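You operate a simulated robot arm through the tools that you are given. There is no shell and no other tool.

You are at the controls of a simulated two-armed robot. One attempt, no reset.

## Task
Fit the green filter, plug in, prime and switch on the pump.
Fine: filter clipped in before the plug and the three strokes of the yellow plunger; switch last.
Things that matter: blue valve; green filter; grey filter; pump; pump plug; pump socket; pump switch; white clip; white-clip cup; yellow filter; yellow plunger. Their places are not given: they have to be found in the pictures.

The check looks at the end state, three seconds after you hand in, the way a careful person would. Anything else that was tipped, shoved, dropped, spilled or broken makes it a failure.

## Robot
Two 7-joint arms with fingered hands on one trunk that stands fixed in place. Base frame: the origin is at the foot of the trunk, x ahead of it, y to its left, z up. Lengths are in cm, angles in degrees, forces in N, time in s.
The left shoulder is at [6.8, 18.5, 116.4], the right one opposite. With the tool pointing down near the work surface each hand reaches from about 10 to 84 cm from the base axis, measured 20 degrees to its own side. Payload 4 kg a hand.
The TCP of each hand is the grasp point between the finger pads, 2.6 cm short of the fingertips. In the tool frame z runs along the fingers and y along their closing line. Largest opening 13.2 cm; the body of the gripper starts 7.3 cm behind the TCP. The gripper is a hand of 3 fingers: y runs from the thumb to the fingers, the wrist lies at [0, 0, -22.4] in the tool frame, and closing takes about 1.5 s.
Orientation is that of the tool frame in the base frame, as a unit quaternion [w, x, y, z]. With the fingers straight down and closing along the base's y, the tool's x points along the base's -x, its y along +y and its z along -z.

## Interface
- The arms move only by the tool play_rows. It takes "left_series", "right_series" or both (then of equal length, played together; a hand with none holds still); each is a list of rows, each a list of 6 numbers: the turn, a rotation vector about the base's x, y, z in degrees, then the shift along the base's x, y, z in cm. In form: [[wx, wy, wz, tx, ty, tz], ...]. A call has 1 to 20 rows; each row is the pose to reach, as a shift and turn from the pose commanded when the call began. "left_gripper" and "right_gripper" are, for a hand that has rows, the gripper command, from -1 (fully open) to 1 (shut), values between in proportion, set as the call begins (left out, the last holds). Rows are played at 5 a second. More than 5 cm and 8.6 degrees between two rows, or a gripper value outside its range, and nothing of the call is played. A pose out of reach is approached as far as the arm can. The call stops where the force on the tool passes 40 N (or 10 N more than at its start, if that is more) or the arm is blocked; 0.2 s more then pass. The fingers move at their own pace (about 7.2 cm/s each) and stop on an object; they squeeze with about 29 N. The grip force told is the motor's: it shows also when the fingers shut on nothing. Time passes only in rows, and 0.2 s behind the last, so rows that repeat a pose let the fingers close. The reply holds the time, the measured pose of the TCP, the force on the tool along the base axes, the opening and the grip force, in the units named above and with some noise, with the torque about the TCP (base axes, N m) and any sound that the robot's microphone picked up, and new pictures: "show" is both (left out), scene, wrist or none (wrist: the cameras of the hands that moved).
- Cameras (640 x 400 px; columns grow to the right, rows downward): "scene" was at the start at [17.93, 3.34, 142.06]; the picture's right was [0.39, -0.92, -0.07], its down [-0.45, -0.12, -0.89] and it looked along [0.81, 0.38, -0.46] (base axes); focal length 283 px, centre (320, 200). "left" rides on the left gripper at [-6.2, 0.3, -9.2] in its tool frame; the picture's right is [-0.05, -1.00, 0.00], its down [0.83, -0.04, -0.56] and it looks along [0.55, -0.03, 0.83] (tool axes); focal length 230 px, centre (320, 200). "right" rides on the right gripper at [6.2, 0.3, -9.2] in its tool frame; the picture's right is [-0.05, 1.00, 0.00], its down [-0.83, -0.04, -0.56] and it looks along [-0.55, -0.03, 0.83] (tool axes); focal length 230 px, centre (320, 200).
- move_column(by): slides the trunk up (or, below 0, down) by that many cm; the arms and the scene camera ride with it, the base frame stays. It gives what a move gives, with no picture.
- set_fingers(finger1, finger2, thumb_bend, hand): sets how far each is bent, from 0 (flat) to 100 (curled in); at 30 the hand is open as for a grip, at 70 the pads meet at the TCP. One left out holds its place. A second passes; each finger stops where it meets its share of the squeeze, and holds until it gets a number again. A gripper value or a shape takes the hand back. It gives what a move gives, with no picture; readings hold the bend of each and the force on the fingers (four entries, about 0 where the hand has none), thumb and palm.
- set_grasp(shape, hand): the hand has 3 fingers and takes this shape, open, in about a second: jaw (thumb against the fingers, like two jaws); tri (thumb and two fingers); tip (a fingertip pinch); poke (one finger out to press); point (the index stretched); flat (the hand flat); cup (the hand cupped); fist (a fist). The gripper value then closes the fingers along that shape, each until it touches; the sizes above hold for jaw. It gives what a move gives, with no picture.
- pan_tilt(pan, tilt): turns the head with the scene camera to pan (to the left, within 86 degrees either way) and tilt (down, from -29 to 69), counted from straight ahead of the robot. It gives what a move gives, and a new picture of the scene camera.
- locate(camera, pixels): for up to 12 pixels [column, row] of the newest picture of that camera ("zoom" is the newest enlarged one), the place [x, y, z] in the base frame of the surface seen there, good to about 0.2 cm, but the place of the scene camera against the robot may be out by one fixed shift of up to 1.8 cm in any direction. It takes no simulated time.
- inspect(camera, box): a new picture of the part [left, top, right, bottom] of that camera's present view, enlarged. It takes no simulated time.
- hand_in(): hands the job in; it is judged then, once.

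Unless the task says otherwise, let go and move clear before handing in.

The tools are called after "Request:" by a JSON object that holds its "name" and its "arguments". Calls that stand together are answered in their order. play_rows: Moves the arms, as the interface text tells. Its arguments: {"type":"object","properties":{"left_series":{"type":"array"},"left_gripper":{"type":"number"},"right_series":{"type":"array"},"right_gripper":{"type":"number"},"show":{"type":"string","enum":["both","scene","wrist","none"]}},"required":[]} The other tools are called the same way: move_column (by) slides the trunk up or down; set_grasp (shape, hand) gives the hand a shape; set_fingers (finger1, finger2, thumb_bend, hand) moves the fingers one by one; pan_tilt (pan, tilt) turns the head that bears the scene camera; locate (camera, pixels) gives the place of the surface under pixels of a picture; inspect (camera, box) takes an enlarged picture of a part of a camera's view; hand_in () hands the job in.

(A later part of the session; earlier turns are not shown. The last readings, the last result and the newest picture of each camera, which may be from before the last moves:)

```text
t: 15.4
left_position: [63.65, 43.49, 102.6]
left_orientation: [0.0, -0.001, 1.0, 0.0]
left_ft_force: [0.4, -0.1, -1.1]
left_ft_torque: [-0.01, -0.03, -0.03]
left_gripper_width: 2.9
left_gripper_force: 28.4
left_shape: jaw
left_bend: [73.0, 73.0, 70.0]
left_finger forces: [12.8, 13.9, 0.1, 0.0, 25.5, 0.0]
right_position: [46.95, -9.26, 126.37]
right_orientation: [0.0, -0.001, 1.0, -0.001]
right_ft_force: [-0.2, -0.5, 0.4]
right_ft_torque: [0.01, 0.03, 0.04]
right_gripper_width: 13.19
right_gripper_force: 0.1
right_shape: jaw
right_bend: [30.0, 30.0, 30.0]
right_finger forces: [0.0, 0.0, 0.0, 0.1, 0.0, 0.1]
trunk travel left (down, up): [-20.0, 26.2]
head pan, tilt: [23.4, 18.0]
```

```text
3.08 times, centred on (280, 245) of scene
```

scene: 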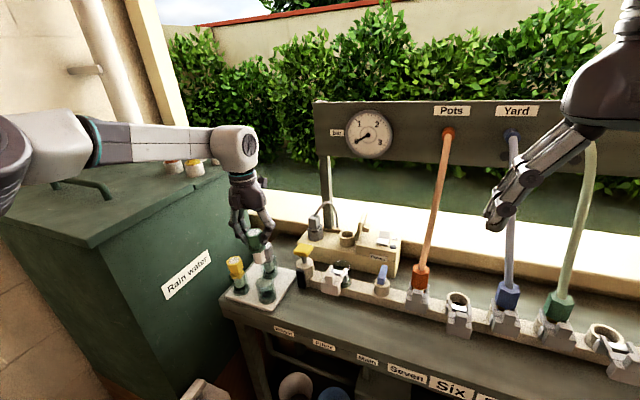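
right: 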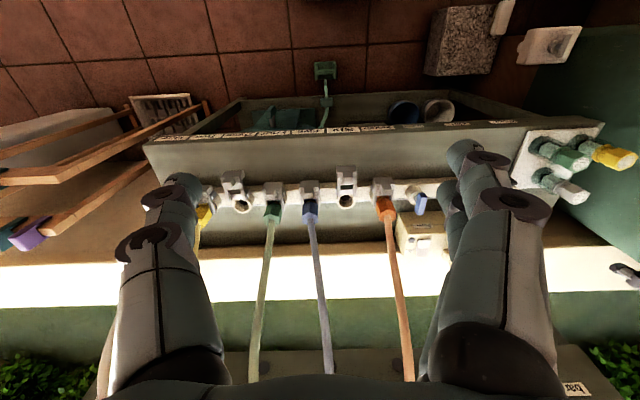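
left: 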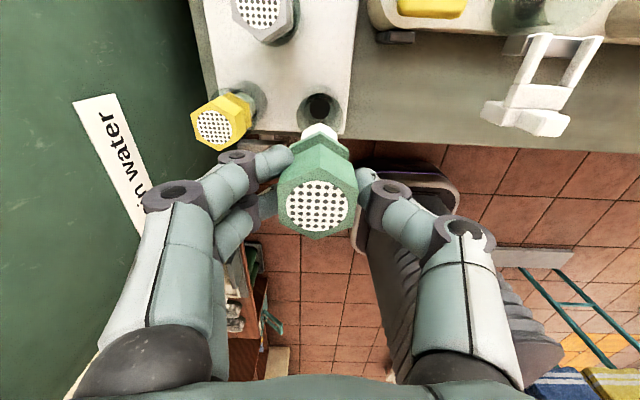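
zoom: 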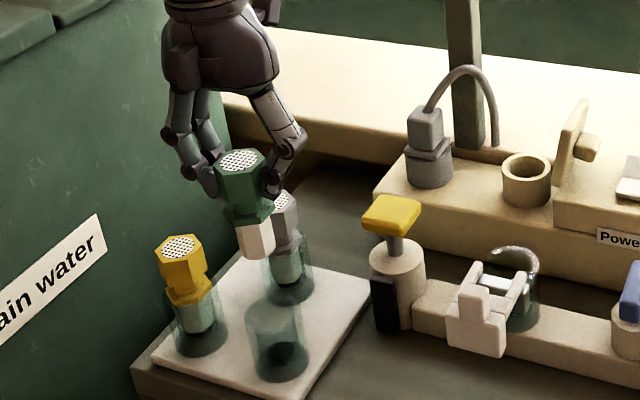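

Filter is out and hangs straight; the empty sleeve stays in place. I'll raise to z≈106 and carry it toward a viewing point short of the cup (x≈68.5, y≈25.5) to measure the cup rim.

Request:
{"name": "play_rows", "arguments": {"left_series": [[0, 0, 0, 0, 0, 2], [0, 0, 0, 0, -1, 4], [0, 0, 0, 0.5, -4, 4], [0, 0, 0, 1.5, -7.5, 4], [0, 0, 0, 2.5, -11, 4], [0, 0, 0, 3.5, -14, 4], [0, 0, 0, 4.5, -17, 4], [0, 0, 0, 5, -18, 4], [0, 0, 0, 5, -18, 4]], "show": "both"}}

Request:
{"name": "inspect", "arguments": {"camera": "left", "box": [250, 0, 400, 100]}}

```text
t: 17.4
left_position: [68.48, 25.49, 106.66]
left_orientation: [0.0, -0.001, 1.0, 0.0]
left_ft_force: [-0.4, -0.2, -0.8]
left_ft_torque: [-0.01, -0.01, 0.0]
left_gripper_width: 2.88
left_gripper_force: 28.6
left_shape: jaw
left_bend: [73.0, 73.0, 70.0]
left_finger forces: [12.8, 14.0, 0.0, 0.0, 25.1, 0.0]
right_position: [46.84, -9.36, 126.39]
right_orientation: [-0.001, -0.001, 1.0, 0.0]
right_ft_force: [0.3, 0.6, -0.7]
right_ft_torque: [0.01, -0.02, -0.01]
right_gripper_width: 13.22
right_gripper_force: 0.0
right_shape: jaw
right_bend: [30.0, 30.0, 30.0]
right_finger forces: [0.0, 0.0, 0.0, 0.0, 0.0, 0.0]
trunk travel left (down, up): [-20.0, 26.2]
head pan, tilt: [23.4, 18.0]
```

scene: 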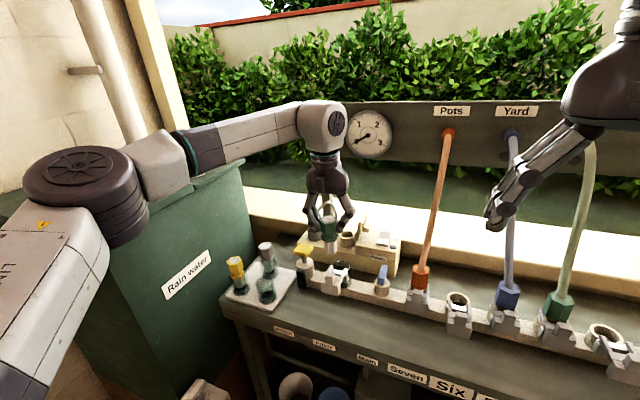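
left: 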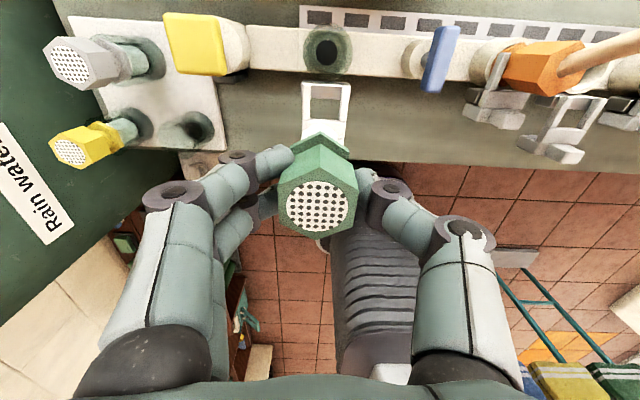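

```text
4.00 times, centred on (325, 50) of left
```

zoom: 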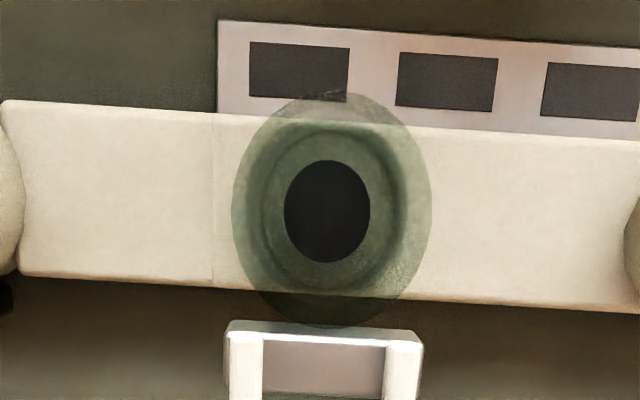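

The cup is seen nearly from above (hole at (327,53), glass outline columns 303–353). I'll locate its rim, hole and the clip points precisely.

Request:
{"name": "locate", "arguments": {"camera": "left", "pixels": [[326.75, 52.75], [305, 50], [351, 51], [330, 25], [327.5, 79], [316, 52], [337, 52], [310, 52], [345, 52], [308, 84], [347, 86], [327, 86]]}}

Request:
{"name": "locate", "arguments": {"camera": "left", "pixels": [[304, 50], [352, 52], [330, 24], [327, 80.5], [326, 40], [326, 66], [290, 30], [290, 65], [310, 75], [340, 75], [310, 32], [344, 32]]}}

```text
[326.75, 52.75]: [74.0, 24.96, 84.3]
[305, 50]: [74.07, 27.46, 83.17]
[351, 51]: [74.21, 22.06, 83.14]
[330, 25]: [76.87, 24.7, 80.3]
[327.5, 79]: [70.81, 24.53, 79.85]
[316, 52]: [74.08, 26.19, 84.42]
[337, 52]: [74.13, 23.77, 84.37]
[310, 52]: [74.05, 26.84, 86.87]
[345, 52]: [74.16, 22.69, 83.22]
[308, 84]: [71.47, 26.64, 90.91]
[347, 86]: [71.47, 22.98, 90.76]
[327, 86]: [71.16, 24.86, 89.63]
```

```text
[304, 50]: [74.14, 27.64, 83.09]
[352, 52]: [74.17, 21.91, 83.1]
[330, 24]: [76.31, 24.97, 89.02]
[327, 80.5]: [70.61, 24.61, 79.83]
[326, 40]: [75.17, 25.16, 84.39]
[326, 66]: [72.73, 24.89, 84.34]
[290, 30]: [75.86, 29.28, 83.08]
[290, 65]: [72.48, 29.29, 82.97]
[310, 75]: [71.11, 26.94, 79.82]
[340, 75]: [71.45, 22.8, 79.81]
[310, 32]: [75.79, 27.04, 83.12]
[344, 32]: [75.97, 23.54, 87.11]
```

Cup floor is at z≈84.35 with hole centre (74.0, 24.95), rim z≈89. Now I'll measure how the filter sits in the hand.

Request:
{"name": "inspect", "arguments": {"camera": "left", "box": [260, 110, 380, 260]}}

Request:
{"name": "locate", "arguments": {"camera": "left", "pixels": [[318, 205], [300, 205], [336, 205], [318, 190], [318, 220], [320, 175], [325, 160], [322, 148], [318, 230], [290, 200], [348, 200]]}}

Request:
{"name": "inspect", "arguments": {"camera": "scene", "box": [290, 180, 380, 310]}}

```text
2.67 times, centred on (320, 185) of left
```

zoom: 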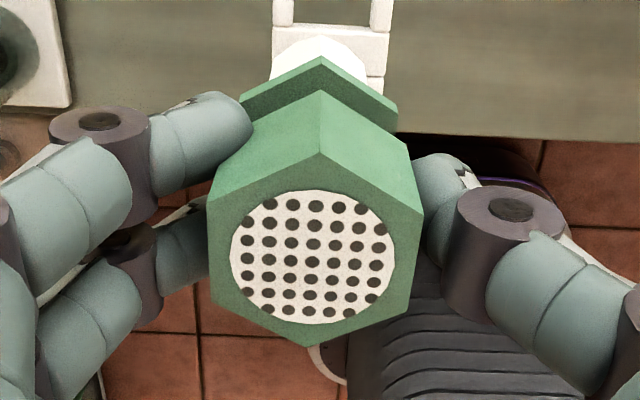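

```text
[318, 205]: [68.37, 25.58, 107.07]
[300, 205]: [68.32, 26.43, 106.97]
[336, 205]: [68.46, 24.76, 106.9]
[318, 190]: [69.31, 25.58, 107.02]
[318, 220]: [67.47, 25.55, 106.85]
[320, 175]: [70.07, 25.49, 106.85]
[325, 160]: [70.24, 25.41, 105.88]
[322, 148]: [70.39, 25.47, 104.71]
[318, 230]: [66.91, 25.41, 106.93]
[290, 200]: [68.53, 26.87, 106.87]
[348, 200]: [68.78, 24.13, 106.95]
```

```text
3.08 times, centred on (335, 245) of scene
```

zoom: 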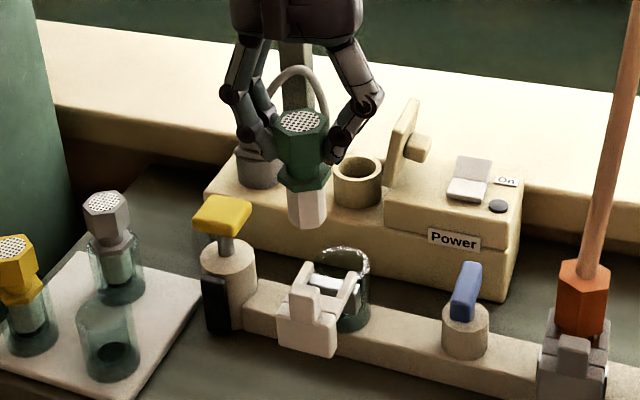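

Filter axis is at TCP +(-0.18, +0.10). I'll shift so the axis stands over (74.0, 24.95), keeping height, then check.

Request:
{"name": "play_rows", "arguments": {"left_series": [[0, 0, 0, 2, -0.3, 0], [0, 0, 0, 4, -0.5, 0], [0, 0, 0, 5.7, -0.64, 0], [0, 0, 0, 5.7, -0.64, -2], [0, 0, 0, 5.7, -0.64, -3.5], [0, 0, 0, 5.7, -0.64, -3.5]], "show": "both"}}

Request:
{"name": "inspect", "arguments": {"camera": "left", "box": [260, 60, 380, 260]}}

Request:
{"name": "inspect", "arguments": {"camera": "scene", "box": [290, 200, 390, 310]}}

```text
t: 18.8
left_position: [70.27, 26.54, 102.96]
left_orientation: [0.001, 0.0, 1.0, -0.001]
left_ft_force: [-0.5, -0.5, -1.3]
left_ft_torque: [0.01, -0.03, 0.0]
left_gripper_width: 2.89
left_gripper_force: 28.4
left_shape: jaw
left_bend: [73.0, 73.0, 70.0]
left_finger forces: [12.5, 14.0, 0.1, 0.0, 25.1, 0.0]
left hand out of reach, approached as far as the arm can: row 1, 2, 3, 4, 5, 6
right_position: [46.78, -9.25, 126.26]
right_orientation: [0.0, -0.001, 1.0, 0.0]
right_ft_force: [0.6, -0.8, 0.5]
right_ft_torque: [-0.01, 0.02, 0.01]
right_gripper_width: 13.21
right_gripper_force: 0.1
right_shape: jaw
right_bend: [30.0, 30.0, 30.0]
right_finger forces: [0.0, 0.0, 0.0, 0.0, 0.0, 0.0]
trunk travel left (down, up): [-20.0, 26.2]
head pan, tilt: [23.4, 18.0]
```

scene: 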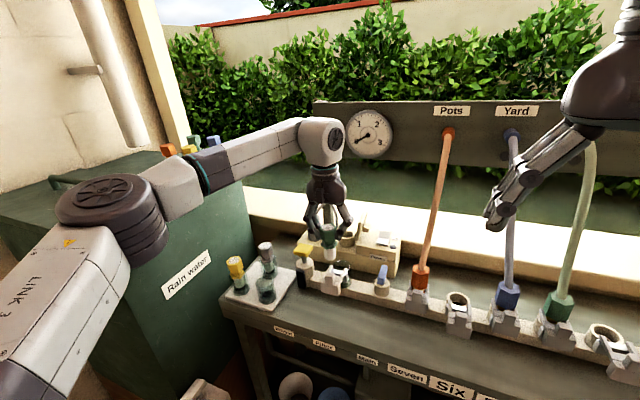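
left: 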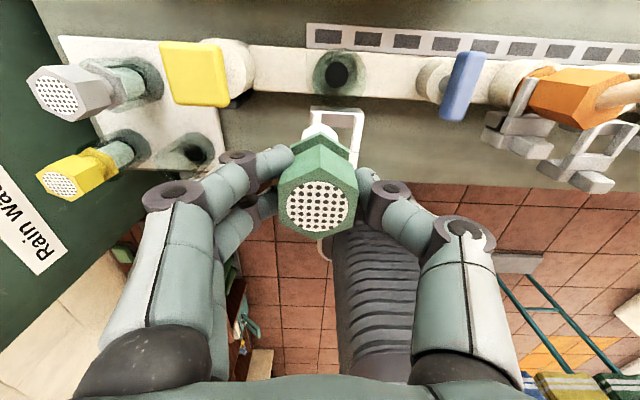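

```text
2.00 times, centred on (320, 160) of left
```

zoom: 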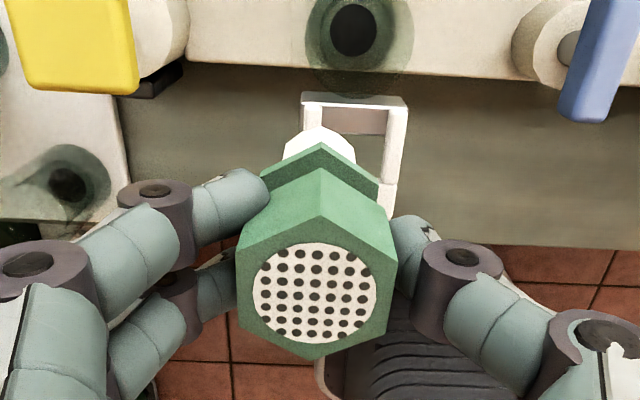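

```text
3.64 times, centred on (340, 255) of scene
```

zoom: 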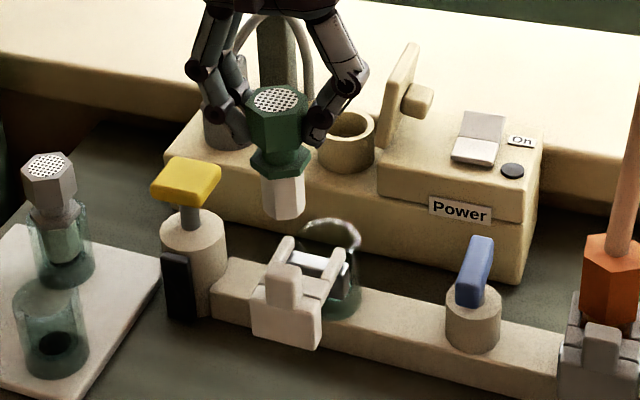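

The left arm runs out of reach short of the cup at this height (TCP x=70.3), since the wrist is above the shoulder. Raising the trunk should extend the reach; the filter is well clear, so I'll raise by 14 cm.

Request:
{"name": "move_column", "arguments": {"by": 14}}

```text
t: 20.5
left_position: [66.95, 26.72, 126.33]
left_orientation: [0.067, -0.001, 0.998, -0.001]
left_ft_force: [-0.5, -0.4, 0.2]
left_ft_torque: [-0.01, 0.02, 0.0]
left_gripper_width: 2.85
left_gripper_force: 28.9
left_shape: jaw
left_bend: [73.0, 73.0, 70.0]
left_finger forces: [12.7, 14.1, 0.0, 0.1, 25.1, 0.0]
right_position: [46.79, -9.14, 140.32]
right_orientation: [0.0, -0.002, 1.0, 0.0]
right_ft_force: [0.4, -0.7, -0.1]
right_ft_torque: [0.03, 0.01, 0.03]
right_gripper_width: 13.22
right_gripper_force: 0.0
right_shape: jaw
right_bend: [30.0, 30.0, 30.0]
right_finger forces: [0.0, 0.0, 0.1, 0.1, 0.0, 0.1]
trunk travel left (down, up): [-34.0, 12.2]
head pan, tilt: [23.4, 18.0]
```

The left hand ended tilted about 7.7° forward at z≈126 after the column move. I'll bring it upright and down while looking at how it follows.

Request:
{"name": "play_rows", "arguments": {"left_series": [[0, 2, 0, 0, 0, -3], [0, 4, 0, 0, 0, -6], [0, 6, 0, 0, 0, -9], [0, 7.7, 0, 0, 0, -12], [0, 7.7, 0, 0, 0, -14]], "show": "both"}}

```text
t: 21.7
left_position: [64.79, 27.68, 112.89]
left_orientation: [0.001, 0.0, 1.0, -0.001]
left_ft_force: [-0.4, -0.4, -0.9]
left_ft_torque: [0.01, -0.02, -0.04]
left_gripper_width: 2.89
left_gripper_force: 29.1
left_shape: jaw
left_bend: [73.0, 73.0, 70.0]
left_finger forces: [12.5, 14.0, 0.0, 0.1, 25.0, 0.1]
left hand out of reach, approached as far as the arm can: row 2, 3, 4, 5
right_position: [46.8, -9.05, 140.33]
right_orientation: [0.001, 0.001, 1.0, 0.0]
right_ft_force: [0.6, 0.6, -0.2]
right_ft_torque: [0.0, 0.02, 0.03]
right_gripper_width: 13.16
right_gripper_force: 0.1
right_shape: jaw
right_bend: [30.0, 30.0, 30.0]
right_finger forces: [0.1, 0.0, 0.0, 0.0, 0.1, 0.0]
trunk travel left (down, up): [-34.0, 12.2]
head pan, tilt: [23.4, 18.0]
```

scene: 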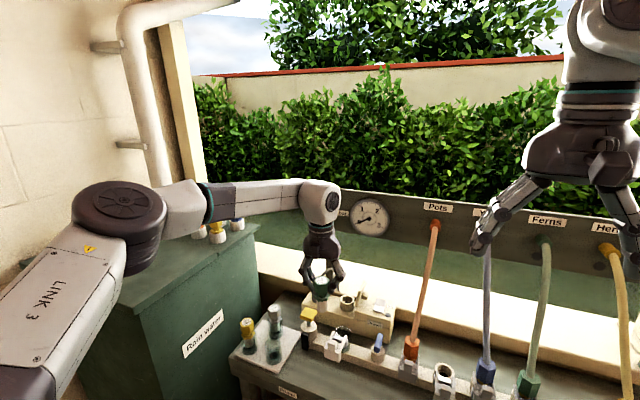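
left: 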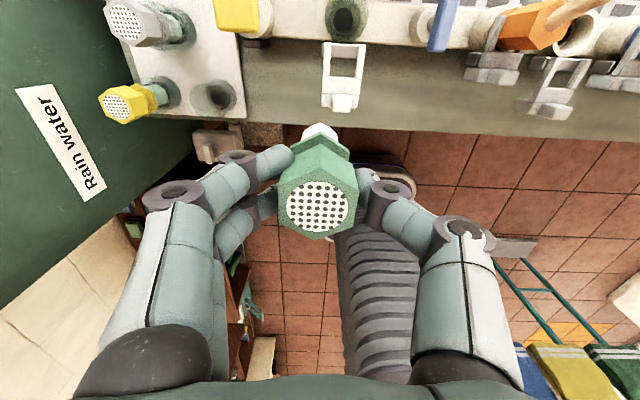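

Still limited at x≈64.8 upright, though the arm is visibly bent, so a wrist limit rather than arm length is binding. I'll try yawing the hand clockwise (−z), which follows the arm's inward swing, and extend.

Request:
{"name": "play_rows", "arguments": {"left_series": [[0, 0, -8, 0, 0, 0], [0, 0, -16, 0, 0, 0], [0, 0, -24, 0, 0, 0], [0, 0, -30, 0, 0, 0], [0, 0, -30, 2, -0.5, 0], [0, 0, -30, 4, -1, 0], [0, 0, -30, 6, -1.5, 0], [0, 0, -30, 8, -2, 0], [0, 0, -30, 9, -2.5, 0]], "show": "scene"}}

```text
t: 23.7
left_position: [65.33, 28.43, 113.65]
left_orientation: [0.001, 0.259, 0.966, -0.001]
left_ft_force: [0.9, 0.7, -0.6]
left_ft_torque: [0.02, 0.01, 0.02]
left_gripper_width: 2.88
left_gripper_force: 29.1
left_shape: jaw
left_bend: [73.0, 73.0, 70.0]
left_finger forces: [12.7, 13.9, 0.0, 0.0, 25.2, 0.0]
left hand out of reach, approached as far as the arm can: row 5, 6, 7, 8, 9
right_position: [46.79, -9.28, 140.32]
right_orientation: [0.001, 0.0, 1.0, 0.0]
right_ft_force: [-0.2, -0.2, -0.2]
right_ft_torque: [-0.01, 0.01, 0.03]
right_gripper_width: 13.16
right_gripper_force: 0.1
right_shape: jaw
right_bend: [30.0, 30.0, 30.0]
right_finger forces: [0.1, 0.0, 0.0, 0.1, 0.0, 0.0]
trunk travel left (down, up): [-34.0, 12.2]
head pan, tilt: [23.4, 18.0]
```

scene: 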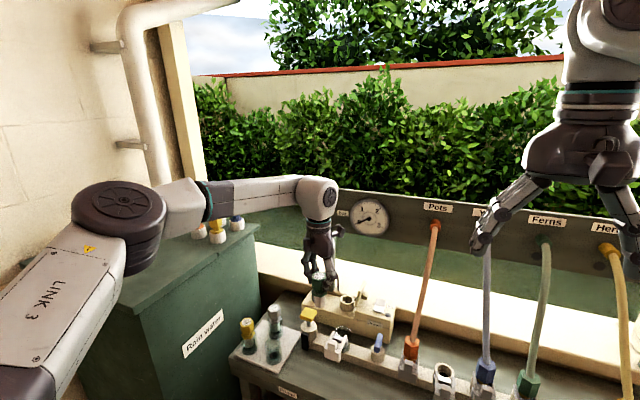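

Yaw made no difference. I'll measure where the elbow and wrist are to understand what is limiting the arm.

Request:
{"name": "locate", "arguments": {"camera": "scene", "pixels": [[120, 195], [120, 240], [185, 205], [230, 195], [280, 190], [322, 200], [60, 280], [20, 330], [320, 245], [90, 250], [150, 250]]}}

Request:
{"name": "pan_tilt", "arguments": {"pan": 35, "tilt": 45}}

```text
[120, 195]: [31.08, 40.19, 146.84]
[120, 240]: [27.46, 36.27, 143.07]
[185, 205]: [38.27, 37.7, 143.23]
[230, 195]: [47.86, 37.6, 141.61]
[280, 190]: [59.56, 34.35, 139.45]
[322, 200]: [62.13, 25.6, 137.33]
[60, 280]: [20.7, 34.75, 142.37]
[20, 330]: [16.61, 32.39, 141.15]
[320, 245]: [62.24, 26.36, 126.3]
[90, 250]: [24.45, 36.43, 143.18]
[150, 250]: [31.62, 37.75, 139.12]
```

```text
t: 24.6
left_position: [65.32, 28.42, 113.65]
left_orientation: [0.0, 0.258, 0.966, -0.001]
left_ft_force: [0.0, 0.3, -0.3]
left_ft_torque: [0.0, 0.03, 0.01]
left_gripper_width: 2.88
left_gripper_force: 28.4
left_shape: jaw
left_bend: [73.0, 73.0, 70.0]
left_finger forces: [12.5, 14.0, 0.0, 0.0, 25.2, 0.0]
right_position: [46.88, -9.25, 140.24]
right_orientation: [0.0, 0.0, 1.0, 0.0]
right_ft_force: [0.6, -0.9, -0.4]
right_ft_torque: [0.02, -0.01, 0.02]
right_gripper_width: 13.2
right_gripper_force: 0.1
right_shape: jaw
right_bend: [30.0, 30.0, 30.0]
right_finger forces: [0.0, 0.1, 0.1, 0.0, 0.0, 0.1]
trunk travel left (down, up): [-34.0, 12.2]
head pan, tilt: [35.0, 45.0]
```

scene: 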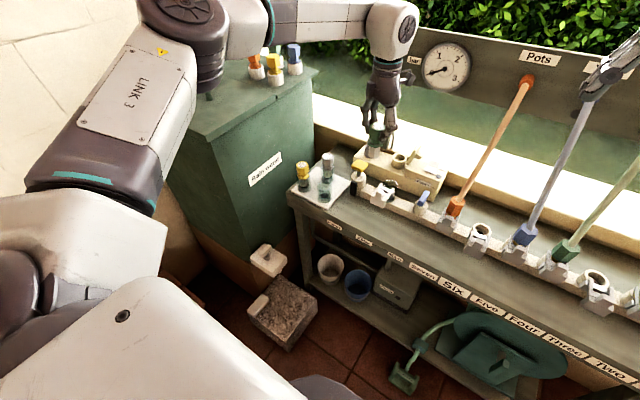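

The elbow sits out to the left and high, bent ~67°, so it's a posture limit. I'll retreat the hand to a comfortable place, undo the yaw, and re-extend along a different line to let the elbow resettle.

Request:
{"name": "play_rows", "arguments": {"left_series": [[0, 0, 7, -3, 0, 0], [0, 0, 14, -6, 0, 0], [0, 0, 21, -10, 0, 0], [0, 0, 28, -14, 0, 0], [0, 0, 30, -18, -1, 0], [0, 0, 30, -22, -3, 0], [0, 0, 30, -26, -6, 0], [0, 0, 30, -26, -9, 0], [0, 0, 30, -26, -12, 0]], "show": "scene"}}

```text
t: 26.6
left_position: [39.37, 16.48, 113.57]
left_orientation: [0.0, -0.002, 1.0, 0.0]
left_ft_force: [0.2, 0.7, -1.5]
left_ft_torque: [-0.04, -0.01, -0.01]
left_gripper_width: 2.86
left_gripper_force: 28.9
left_shape: jaw
left_bend: [73.0, 73.0, 70.0]
left_finger forces: [12.7, 13.9, 0.1, 0.1, 25.1, 0.0]
right_position: [46.9, -9.35, 140.25]
right_orientation: [-0.001, -0.001, 1.0, 0.001]
right_ft_force: [-0.2, -0.6, -0.4]
right_ft_torque: [0.0, 0.0, 0.01]
right_gripper_width: 13.21
right_gripper_force: 0.2
right_shape: jaw
right_bend: [30.0, 30.0, 30.0]
right_finger forces: [0.1, 0.0, 0.0, 0.0, 0.1, 0.0]
trunk travel left (down, up): [-34.0, 12.2]
head pan, tilt: [35.0, 45.0]
```

scene: 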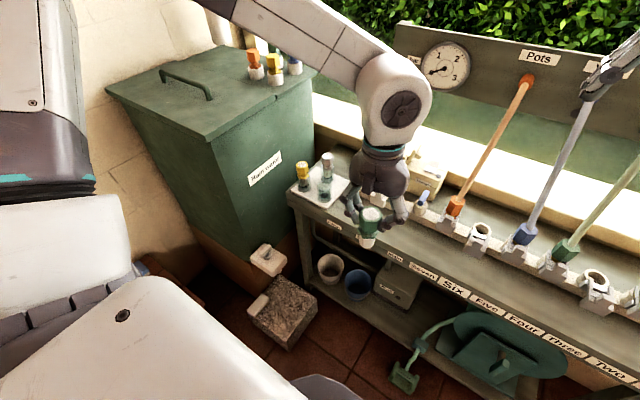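

The arm resettled with the elbow high. I'll now extend forward again towards (68, 24).

Request:
{"name": "play_rows", "arguments": {"left_series": [[0, 0, 0, 4, 1, -0.5], [0, 0, 0, 8, 2, -1], [0, 0, 0, 12, 3, -1.5], [0, 0, 0, 16, 4, -2], [0, 0, 0, 20, 5, -2.5], [0, 0, 0, 24, 6, -3], [0, 0, 0, 27, 7, -3.5], [0, 0, 0, 30, 8, -4], [0, 0, 0, 32.5, 8.4, -4]], "show": "scene"}}

```text
t: 28.6
left_position: [64.49, 27.85, 110.89]
left_orientation: [0.0, 0.0, 1.0, 0.0]
left_ft_force: [0.1, -0.2, -0.6]
left_ft_torque: [-0.01, 0.01, -0.01]
left_gripper_width: 2.87
left_gripper_force: 29.0
left_shape: jaw
left_bend: [73.0, 73.0, 70.0]
left_finger forces: [12.6, 13.8, 0.1, 0.0, 25.2, 0.0]
left hand out of reach, approached as far as the arm can: row 6, 7, 8, 9
right_position: [46.91, -9.19, 140.23]
right_orientation: [0.001, 0.0, 1.0, 0.001]
right_ft_force: [-0.1, 0.1, -0.5]
right_ft_torque: [-0.01, -0.02, 0.0]
right_gripper_width: 13.2
right_gripper_force: 0.1
right_shape: jaw
right_bend: [30.0, 30.0, 30.0]
right_finger forces: [0.0, 0.1, 0.0, 0.0, 0.0, 0.0]
trunk travel left (down, up): [-34.0, 12.2]
head pan, tilt: [35.0, 45.0]
```

scene: 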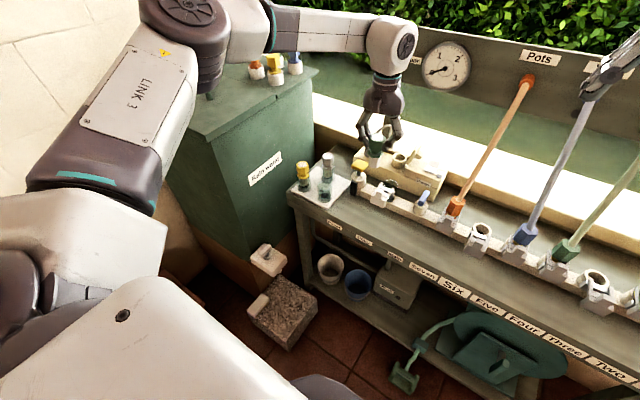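

Same limit. I'll test whether tilting the tool forward (fingers pointing ahead) frees the arm: tilt 20° and then extend.

Request:
{"name": "play_rows", "arguments": {"left_series": [[0, -7, 0, 0, 0, 0], [0, -14, 0, 0, 0, 0], [0, -20, 0, 0, 0, 0], [0, -20, 0, 2, -0.5, 0], [0, -20, 0, 4, -1, 0], [0, -20, 0, 6, -1.5, 0], [0, -20, 0, 8, -2, 0], [0, -20, 0, 10, -2.5, 0], [0, -20, 0, 12, -3, 0]], "show": "scene"}}

```text
t: 30.6
left_position: [71.68, 26.91, 111.79]
left_orientation: [0.174, 0.0, 0.985, -0.001]
left_ft_force: [-0.1, -0.1, -0.1]
left_ft_torque: [0.01, -0.02, 0.0]
left_gripper_width: 2.87
left_gripper_force: 29.4
left_shape: jaw
left_bend: [73.0, 73.0, 70.0]
left_finger forces: [12.7, 14.0, 0.0, 0.1, 25.1, 0.0]
left hand out of reach, approached as far as the arm can: row 7, 8, 9
right_position: [46.85, -9.18, 140.19]
right_orientation: [0.001, 0.001, 1.0, 0.0]
right_ft_force: [-0.2, 0.6, 0.5]
right_ft_torque: [-0.02, -0.01, -0.02]
right_gripper_width: 13.18
right_gripper_force: 0.0
right_shape: jaw
right_bend: [30.0, 30.0, 30.0]
right_finger forces: [0.0, 0.0, 0.0, 0.0, 0.0, 0.0]
trunk travel left (down, up): [-34.0, 12.2]
head pan, tilt: [35.0, 45.0]
```

scene: 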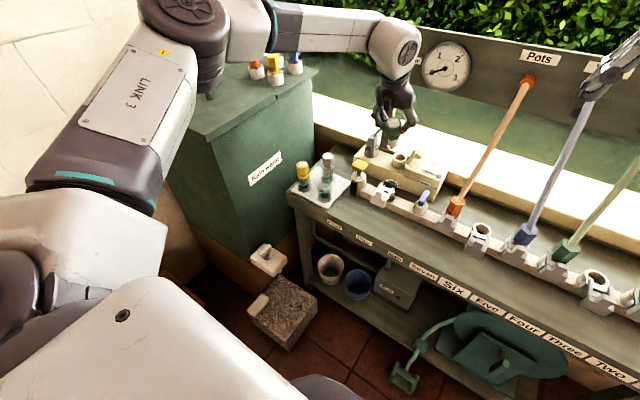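

The wrist point stopped at the same spot (≈(64, 27, 133)), so a shoulder/elbow limit is binding. I'll watch how the elbow moves: back off in steps and locate it.

Request:
{"name": "play_rows", "arguments": {"left_series": [[0, 0, 0, -4, 0, 0], [0, 0, 0, -8, 0, 0], [0, 0, 0, -10, 0, 0]], "show": "none"}}

Request:
{"name": "pan_tilt", "arguments": {"pan": 50, "tilt": 18}}

```text
t: 31.4
left_position: [61.53, 26.88, 111.94]
left_orientation: [0.173, -0.001, 0.985, -0.001]
left_ft_force: [-0.6, -0.2, -0.1]
left_ft_torque: [-0.02, 0.02, 0.0]
left_gripper_width: 2.83
left_gripper_force: 28.9
left_shape: jaw
left_bend: [73.0, 73.0, 70.0]
left_finger forces: [12.7, 13.8, 0.0, 0.0, 24.9, 0.0]
right_position: [46.75, -9.16, 140.35]
right_orientation: [-0.001, 0.0, 1.0, 0.0]
right_ft_force: [-0.2, -0.3, -0.1]
right_ft_torque: [-0.02, 0.01, 0.02]
right_gripper_width: 13.19
right_gripper_force: 0.0
right_shape: jaw
right_bend: [30.0, 30.0, 30.0]
right_finger forces: [0.0, 0.0, 0.0, 0.2, 0.0, 0.0]
trunk travel left (down, up): [-34.0, 12.2]
head pan, tilt: [35.0, 45.0]
```

```text
t: 32.3
left_position: [61.47, 26.82, 111.95]
left_orientation: [0.174, 0.0, 0.985, -0.001]
left_ft_force: [0.5, -0.5, 0.3]
left_ft_torque: [0.01, -0.01, 0.0]
left_gripper_width: 2.83
left_gripper_force: 29.1
left_shape: jaw
left_bend: [73.0, 73.0, 70.0]
left_finger forces: [12.8, 13.8, 0.0, 0.1, 24.9, 0.0]
right_position: [46.88, -9.2, 140.42]
right_orientation: [0.0, 0.0, 1.0, 0.0]
right_ft_force: [-0.1, 0.3, 0.4]
right_ft_torque: [0.0, -0.01, -0.02]
right_gripper_width: 13.19
right_gripper_force: 0.2
right_shape: jaw
right_bend: [30.0, 30.0, 30.0]
right_finger forces: [0.0, 0.1, 0.0, 0.0, 0.1, 0.0]
trunk travel left (down, up): [-34.0, 12.2]
head pan, tilt: [50.0, 18.0]
```

scene: 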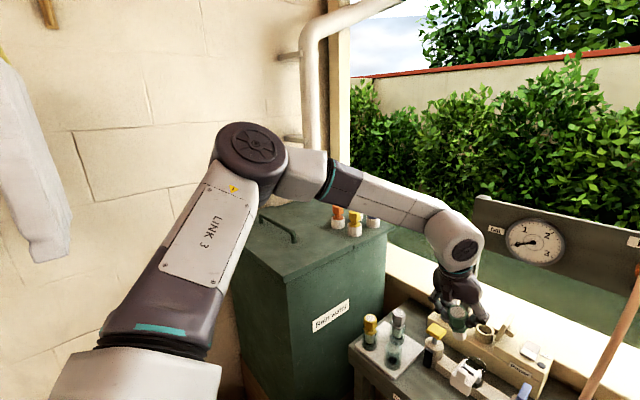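

I'll locate the elbow cap here, then compare at the limit.

Request:
{"name": "locate", "arguments": {"camera": "scene", "pixels": [[253, 148], [225, 150], [285, 160], [460, 250], [215, 250], [150, 335], [100, 380], [250, 195]]}}

Request:
{"name": "play_rows", "arguments": {"left_series": [[0, 0, 0, 4, 0, 0], [0, 0, 0, 8, 0, 0], [0, 0, 0, 10, 0, 0], [0, 0, 0, 12, 0, 0], [0, 0, 0, 14, 0, 0]], "show": "scene"}}

Request:
{"name": "locate", "arguments": {"camera": "scene", "pixels": [[253, 148], [225, 150], [285, 160], [470, 245], [215, 250], [150, 335], [100, 380], [250, 195]]}}

```text
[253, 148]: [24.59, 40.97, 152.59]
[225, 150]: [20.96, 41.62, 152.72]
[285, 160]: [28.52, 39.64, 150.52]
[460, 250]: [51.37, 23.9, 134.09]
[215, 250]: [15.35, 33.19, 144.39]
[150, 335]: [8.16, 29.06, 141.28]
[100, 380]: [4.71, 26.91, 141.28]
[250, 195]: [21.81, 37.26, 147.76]
```

```text
t: 33.5
left_position: [72.43, 28.14, 112.58]
left_orientation: [0.174, 0.0, 0.985, 0.0]
left_ft_force: [-1.3, -0.2, -0.1]
left_ft_torque: [-0.04, 0.0, -0.03]
left_gripper_width: 2.84
left_gripper_force: 28.8
left_shape: jaw
left_bend: [73.0, 73.0, 70.0]
left_finger forces: [12.7, 13.9, 0.0, 0.0, 24.9, 0.0]
left hand out of reach, approached as far as the arm can: row 4, 5
right_position: [46.92, -9.14, 140.32]
right_orientation: [0.0, 0.0, 1.0, 0.0]
right_ft_force: [-1.1, -0.5, 0.1]
right_ft_torque: [0.02, 0.02, 0.01]
right_gripper_width: 13.22
right_gripper_force: 0.0
right_shape: jaw
right_bend: [30.0, 30.0, 30.0]
right_finger forces: [0.1, 0.0, 0.0, 0.0, 0.1, 0.1]
trunk travel left (down, up): [-34.0, 12.2]
head pan, tilt: [50.0, 18.0]
```

scene: 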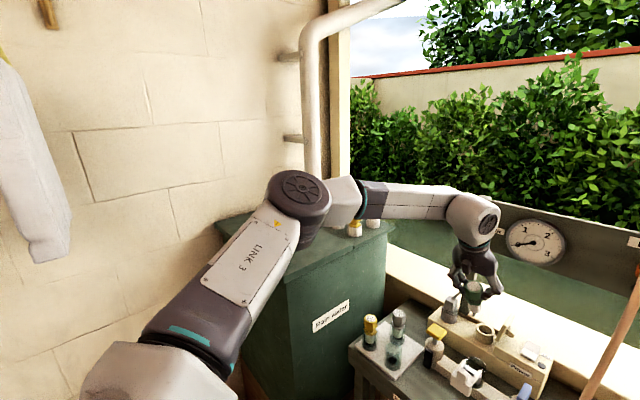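

```text
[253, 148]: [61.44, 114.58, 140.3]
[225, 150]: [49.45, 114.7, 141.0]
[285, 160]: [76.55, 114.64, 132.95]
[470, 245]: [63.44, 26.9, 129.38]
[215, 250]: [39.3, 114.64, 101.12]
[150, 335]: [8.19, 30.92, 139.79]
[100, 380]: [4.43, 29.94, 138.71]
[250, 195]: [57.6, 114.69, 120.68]
```

Elbow stays at a fixed lateral offset (y≈41), so inward shoulder travel is the limiter, and the reach was better with the wrist higher than the shoulder. I'll retract and raise the hand upright, then lower the trunk instead.

Request:
{"name": "play_rows", "arguments": {"left_series": [[0, 3, 0, -2.5, 0.3, 3], [0, 6, 0, -5, 0.6, 6], [0, 9, 0, -7.5, 0.9, 9], [0, 12, 0, -10, 1.2, 12], [0, 15, 0, -12.5, 1.5, 15], [0, 18, 0, -14.5, 1.8, 18], [0, 20, 0, -16.4, 2, 21], [0, 20, 0, -16.4, 2, 23]], "show": "none"}}

Request:
{"name": "move_column", "arguments": {"by": -24}}

Request:
{"name": "pan_tilt", "arguments": {"pan": 25, "tilt": 25}}

```text
t: 35.3
left_position: [55.87, 30.15, 135.59]
left_orientation: [-0.001, -0.001, 1.0, -0.001]
left_ft_force: [-0.8, 0.3, -0.7]
left_ft_torque: [-0.02, 0.01, 0.03]
left_gripper_width: 2.85
left_gripper_force: 28.8
left_shape: jaw
left_bend: [73.0, 73.0, 70.0]
left_finger forces: [13.2, 14.1, 0.0, 0.0, 24.9, 0.1]
right_position: [46.88, -9.2, 140.41]
right_orientation: [0.0, 0.001, 1.0, 0.001]
right_ft_force: [-0.3, -0.2, 0.4]
right_ft_torque: [-0.01, -0.03, 0.02]
right_gripper_width: 13.2
right_gripper_force: 0.0
right_shape: jaw
right_bend: [30.0, 30.0, 30.0]
right_finger forces: [0.0, 0.0, 0.0, 0.1, 0.1, 0.0]
trunk travel left (down, up): [-34.0, 12.2]
head pan, tilt: [50.0, 18.0]
```

```text
t: 37.8
left_position: [55.94, 30.09, 111.65]
left_orientation: [0.001, -0.001, 1.0, -0.001]
left_ft_force: [-0.8, -0.4, -0.1]
left_ft_torque: [0.01, 0.02, 0.03]
left_gripper_width: 2.83
left_gripper_force: 28.5
left_shape: jaw
left_bend: [73.0, 73.0, 70.0]
left_finger forces: [13.0, 14.1, 0.1, 0.0, 24.9, 0.1]
right_position: [46.79, -9.15, 116.48]
right_orientation: [0.0, 0.0, 1.0, 0.0]
right_ft_force: [-0.3, 1.3, -0.1]
right_ft_torque: [-0.01, 0.01, 0.01]
right_gripper_width: 13.2
right_gripper_force: 0.1
right_shape: jaw
right_bend: [30.0, 30.0, 30.0]
right_finger forces: [0.0, 0.1, 0.1, 0.1, 0.0, 0.0]
trunk travel left (down, up): [-10.0, 36.2]
head pan, tilt: [50.0, 18.0]
```

```text
t: 38.7
left_position: [56.13, 30.01, 111.58]
left_orientation: [0.0, 0.0, 1.0, -0.001]
left_ft_force: [-0.6, 0.2, -1.0]
left_ft_torque: [0.03, 0.04, -0.01]
left_gripper_width: 2.81
left_gripper_force: 29.2
left_shape: jaw
left_bend: [73.0, 73.0, 70.0]
left_finger forces: [13.1, 14.1, 0.0, 0.1, 24.9, 0.1]
right_position: [46.97, -9.1, 116.3]
right_orientation: [0.0, 0.0, 1.0, 0.0]
right_ft_force: [-0.3, -0.4, -0.1]
right_ft_torque: [0.03, -0.02, -0.02]
right_gripper_width: 13.22
right_gripper_force: 0.0
right_shape: jaw
right_bend: [30.0, 30.0, 30.0]
right_finger forces: [0.1, 0.0, 0.1, 0.1, 0.1, 0.0]
trunk travel left (down, up): [-10.0, 36.2]
head pan, tilt: [25.0, 25.0]
```

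scene: 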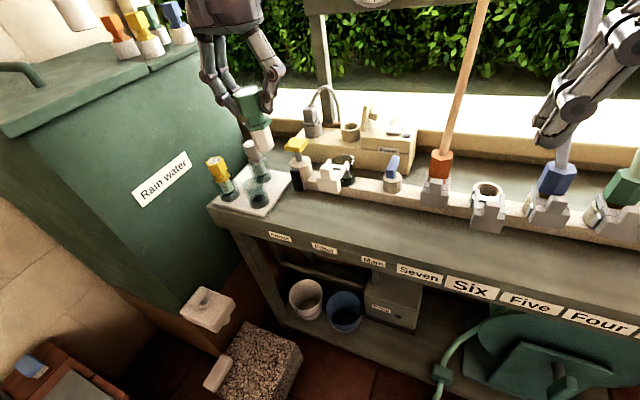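

Trunk is now at −10 (shoulder z≈106). I'll try extending toward the cup again.

Request:
{"name": "play_rows", "arguments": {"left_series": [[0, 0, 0, 4, -1, -0.5], [0, 0, 0, 8, -2.5, -1], [0, 0, 0, 12, -4.2, -2], [0, 0, 0, 14, -4.6, -3], [0, 0, 0, 16, -5, -4], [0, 0, 0, 18, -5.15, -5], [0, 0, 0, 18.1, -5.15, -5]], "show": "both"}}

```text
t: 40.3
left_position: [71.41, 26.61, 105.91]
left_orientation: [0.0, -0.001, 1.0, -0.001]
left_ft_force: [-0.5, -0.3, 0.3]
left_ft_torque: [-0.01, -0.02, 0.02]
left_gripper_width: 2.81
left_gripper_force: 29.4
left_shape: jaw
left_bend: [73.0, 73.0, 70.0]
left_finger forces: [13.1, 13.9, 0.0, 0.0, 24.7, 0.0]
left hand out of reach, approached as far as the arm can: row 4, 5, 6, 7
right_position: [46.81, -9.17, 116.38]
right_orientation: [-0.001, 0.0, 1.0, 0.0]
right_ft_force: [-0.4, -0.3, 0.3]
right_ft_torque: [-0.02, 0.0, 0.01]
right_gripper_width: 13.18
right_gripper_force: 0.0
right_shape: jaw
right_bend: [30.0, 30.0, 30.0]
right_finger forces: [0.0, 0.0, 0.0, 0.0, 0.0, 0.0]
trunk travel left (down, up): [-10.0, 36.2]
head pan, tilt: [25.0, 25.0]
```

scene: 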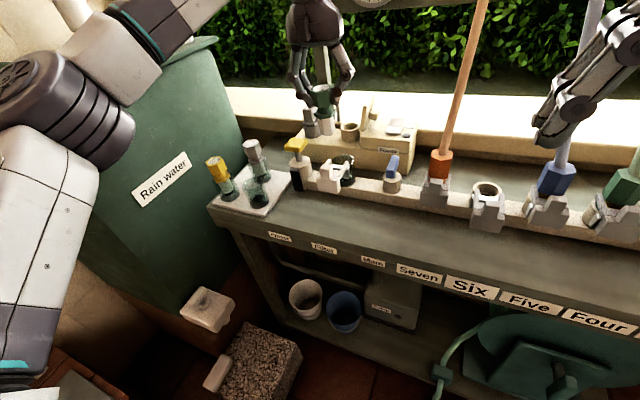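
left: 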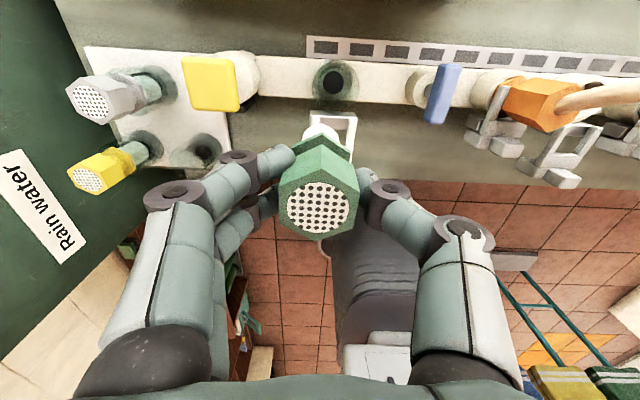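

Even with the trunk lowered, a tool-down hand tops out at x≈71.4, short of 74.2. A forward-tilted grip (25–30°) solves this, and the closing line along y stays the same, so I'll return the filter to its own sleeve and regrip tilted. First carry it back over the sleeve.

Request:
{"name": "play_rows", "arguments": {"left_series": [[0, 0, 0, -2.5, 0.5, 0.4], [0, 0, 0, -4, 3, 0.6], [0, 0, 0, -5, 7, 0.6], [0, 0, 0, -6, 11, 0.6], [0, 0, 0, -7, 14.5, 0.6], [0, 0, 0, -7.8, 16.85, 0.6], [0, 0, 0, -7.8, 16.85, -2], [0, 0, 0, -7.8, 16.85, -3]], "show": "both"}}

Request:
{"name": "inspect", "arguments": {"camera": "left", "box": [240, 60, 400, 260]}}

```text
t: 42.1
left_position: [63.52, 43.46, 102.82]
left_orientation: [-0.001, -0.001, 1.0, -0.001]
left_ft_force: [-0.9, -0.4, -0.5]
left_ft_torque: [0.0, 0.0, -0.01]
left_gripper_width: 2.83
left_gripper_force: 29.0
left_shape: jaw
left_bend: [73.0, 73.0, 70.0]
left_finger forces: [13.1, 14.1, 0.0, 0.0, 24.7, 0.0]
right_position: [46.85, -9.15, 116.36]
right_orientation: [0.001, -0.001, 1.0, 0.0]
right_ft_force: [0.4, 0.2, -0.1]
right_ft_torque: [0.03, 0.0, 0.0]
right_gripper_width: 13.21
right_gripper_force: 0.0
right_shape: jaw
right_bend: [30.0, 30.0, 30.0]
right_finger forces: [0.0, 0.0, 0.0, 0.0, 0.0, 0.0]
trunk travel left (down, up): [-10.0, 36.2]
head pan, tilt: [25.0, 25.0]
```

scene: 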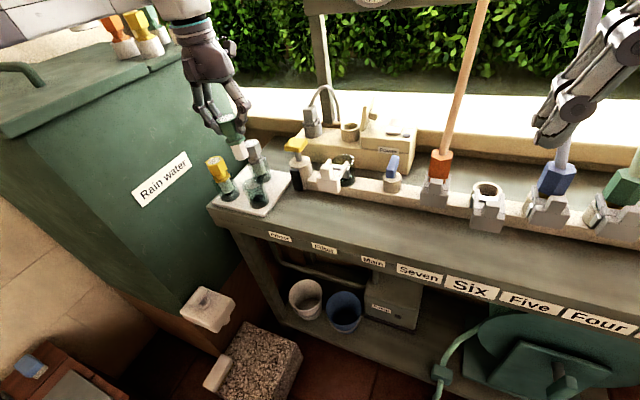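
left: 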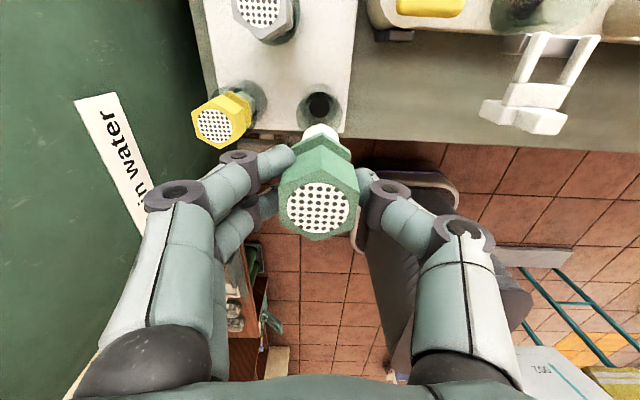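

```text
2.00 times, centred on (320, 160) of left
```

zoom: 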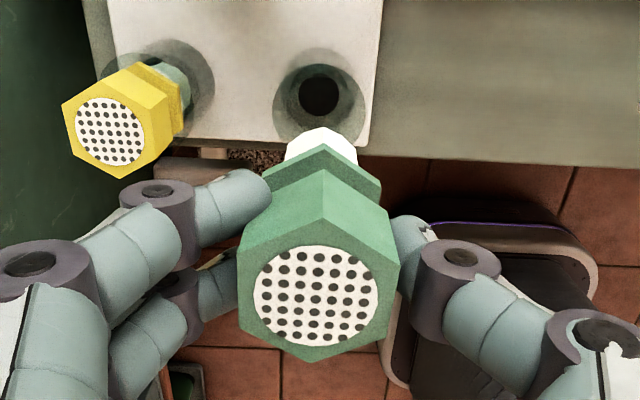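

Pose matches the one just after lifting. I'll lower straight back into the sleeve, checking force before the last centimetre.

Request:
{"name": "play_rows", "arguments": {"left_series": [[0, 0, 0, 0.05, 0, -2], [0, 0, 0, 0.07, 0, -4], [0, 0, 0, 0.07, 0, -6], [0, 0, 0, 0.07, 0, -7.5], [0, 0, 0, 0.07, 0, -9], [0, 0, 0, 0.07, 0, -10], [0, 0, 0, 0.07, 0, -10.5]], "show": "both"}}

Request:
{"name": "inspect", "arguments": {"camera": "scene", "box": [190, 100, 310, 230]}}

```text
t: 43.7
left_position: [63.65, 43.39, 92.33]
left_orientation: [0.0, -0.001, 1.0, 0.0]
left_ft_force: [0.0, -0.4, -0.7]
left_ft_torque: [-0.03, 0.02, 0.03]
left_gripper_width: 2.8
left_gripper_force: 29.4
left_shape: jaw
left_bend: [73.0, 73.0, 70.0]
left_finger forces: [13.0, 14.0, 0.0, 0.0, 24.7, 0.0]
right_position: [46.95, -9.24, 116.3]
right_orientation: [0.0, 0.0, 1.0, 0.0]
right_ft_force: [-0.3, 0.5, 0.9]
right_ft_torque: [0.0, 0.02, 0.0]
right_gripper_width: 13.19
right_gripper_force: 0.2
right_shape: jaw
right_bend: [30.0, 30.0, 30.0]
right_finger forces: [0.1, 0.0, 0.0, 0.0, 0.0, 0.0]
trunk travel left (down, up): [-10.0, 36.2]
head pan, tilt: [25.0, 25.0]
```

scene: 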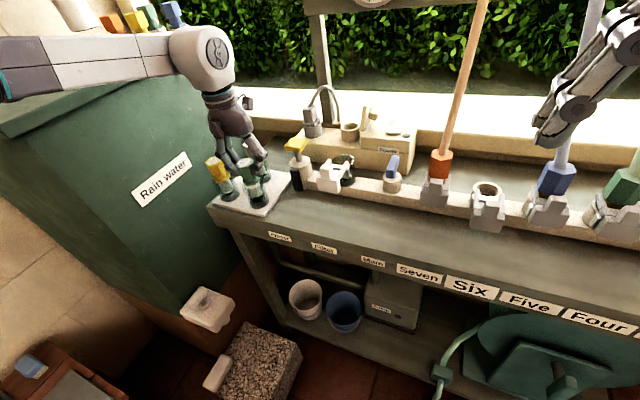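
left: 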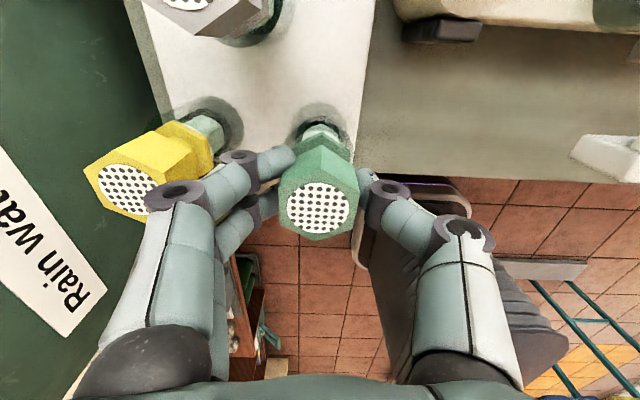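

```text
3.08 times, centred on (250, 165) of scene
```

zoom: 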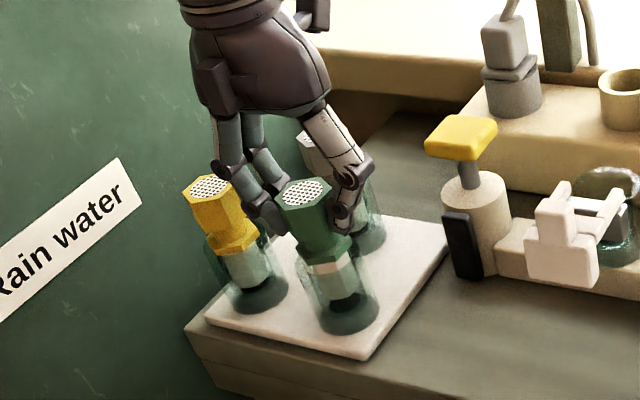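

It's inside the sleeve, about 0.7 cm from seated, with no side force. I'll lower the rest gently and then open partially.

Request:
{"name": "play_rows", "arguments": {"left_series": [[0, 0, 0, 0, 0, -0.2], [0, 0, 0, 0, 0, -0.4], [0, 0, 0, 0, 0, -0.6], [0, 0, 0, 0, 0, -0.7]], "show": "none"}}

Request:
{"name": "play_rows", "arguments": {"left_series": [[0, 0, 0, 0, 0, 0], [0, 0, 0, 0, 0, 0], [0, 0, 0, 0, 0, 0], [0, 0, 0, 0, 0, 0]], "left_gripper": 0.25, "show": "wrist"}}

```text
t: 44.7
left_position: [63.6, 43.41, 91.66]
left_orientation: [0.0, 0.0, 1.0, -0.001]
left_ft_force: [0.5, 1.4, -1.5]
left_ft_torque: [0.0, -0.01, 0.01]
left_gripper_width: 2.82
left_gripper_force: 28.7
left_shape: jaw
left_bend: [73.0, 73.0, 70.0]
left_finger forces: [13.1, 14.0, 0.1, 0.1, 24.7, 0.0]
right_position: [46.79, -9.08, 116.35]
right_orientation: [0.001, 0.001, 1.0, -0.001]
right_ft_force: [-0.5, -0.2, 0.3]
right_ft_torque: [0.02, 0.0, -0.01]
right_gripper_width: 13.2
right_gripper_force: 0.0
right_shape: jaw
right_bend: [30.0, 30.0, 30.0]
right_finger forces: [0.0, 0.1, 0.0, 0.0, 0.1, 0.1]
trunk travel left (down, up): [-10.0, 36.2]
head pan, tilt: [25.0, 25.0]
```

```text
t: 45.7
left_position: [63.67, 43.3, 91.71]
left_orientation: [0.0, -0.001, 1.0, -0.001]
left_ft_force: [-0.4, -0.5, 0.1]
left_ft_torque: [0.01, -0.01, -0.04]
left_gripper_width: 4.91
left_gripper_force: 0.0
left_shape: jaw
left_bend: [74.0, 74.0, 70.0]
left_finger forces: [0.0, 0.1, 0.0, 0.0, 0.1, 0.0]
right_position: [46.92, -9.25, 116.23]
right_orientation: [0.0, 0.001, 1.0, 0.0]
right_ft_force: [-0.1, 0.0, 0.0]
right_ft_torque: [0.02, -0.01, 0.02]
right_gripper_width: 13.18
right_gripper_force: 0.1
right_shape: jaw
right_bend: [30.0, 30.0, 30.0]
right_finger forces: [0.1, 0.0, 0.1, 0.1, 0.0, 0.1]
trunk travel left (down, up): [-10.0, 36.2]
head pan, tilt: [25.0, 25.0]
```

left: 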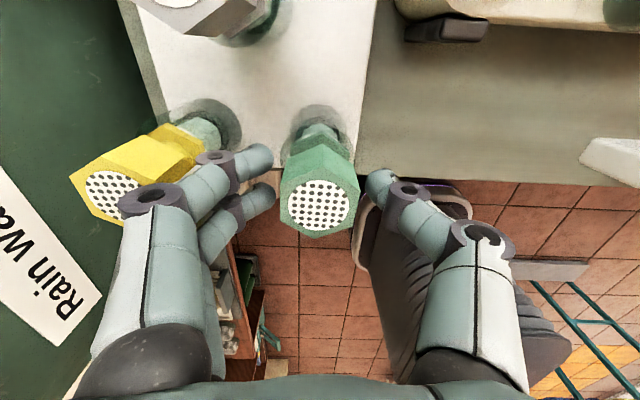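

The filter is back, released. I'll rise, tilt the hand 30° forward, and test the reach with the empty hand above the cup and socket before regripping.

Request:
{"name": "play_rows", "arguments": {"left_series": [[0, 0, 0, 0, 0.1, 1.5], [0, 0, 0, 0, 0.1, 4], [0, 0, 0, 0, 0.1, 8], [0, 0, 0, 0, 0, 12], [0, -7, 0, 0, -3, 14], [0, -14, 0, 1, -7, 14], [0, -21, 0, 3, -11, 14], [0, -28, 0, 6, -14, 14], [0, -30, 0, 9, -17, 14], [0, -30, 0, 10.6, -18.4, 14], [0, -30, 0, 10.6, -18.4, 14]], "show": "both"}}

```text
t: 48.1
left_position: [74.24, 24.86, 105.8]
left_orientation: [0.259, -0.001, 0.966, 0.0]
left_ft_force: [-0.3, -0.5, 0.8]
left_ft_torque: [0.02, -0.01, -0.01]
left_gripper_width: 4.91
left_gripper_force: 0.0
left_shape: jaw
left_bend: [74.0, 74.0, 70.0]
left_finger forces: [0.0, 0.0, 0.0, 0.1, 0.0, 0.0]
right_position: [46.79, -9.32, 116.36]
right_orientation: [0.0, 0.0, 1.0, 0.001]
right_ft_force: [-0.1, -0.3, -0.4]
right_ft_torque: [-0.03, 0.02, 0.01]
right_gripper_width: 13.22
right_gripper_force: 0.1
right_shape: jaw
right_bend: [30.0, 30.0, 30.0]
right_finger forces: [0.1, 0.0, 0.1, 0.0, 0.0, 0.0]
trunk travel left (down, up): [-10.0, 36.2]
head pan, tilt: [25.0, 25.0]
```

scene: 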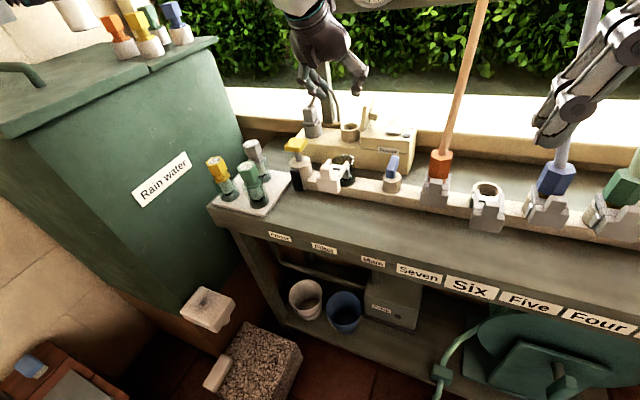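
left: 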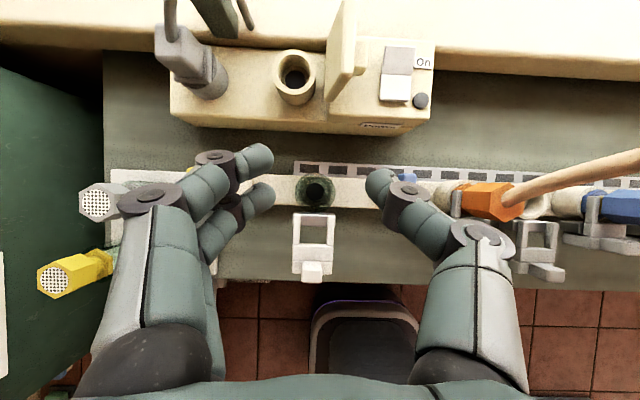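

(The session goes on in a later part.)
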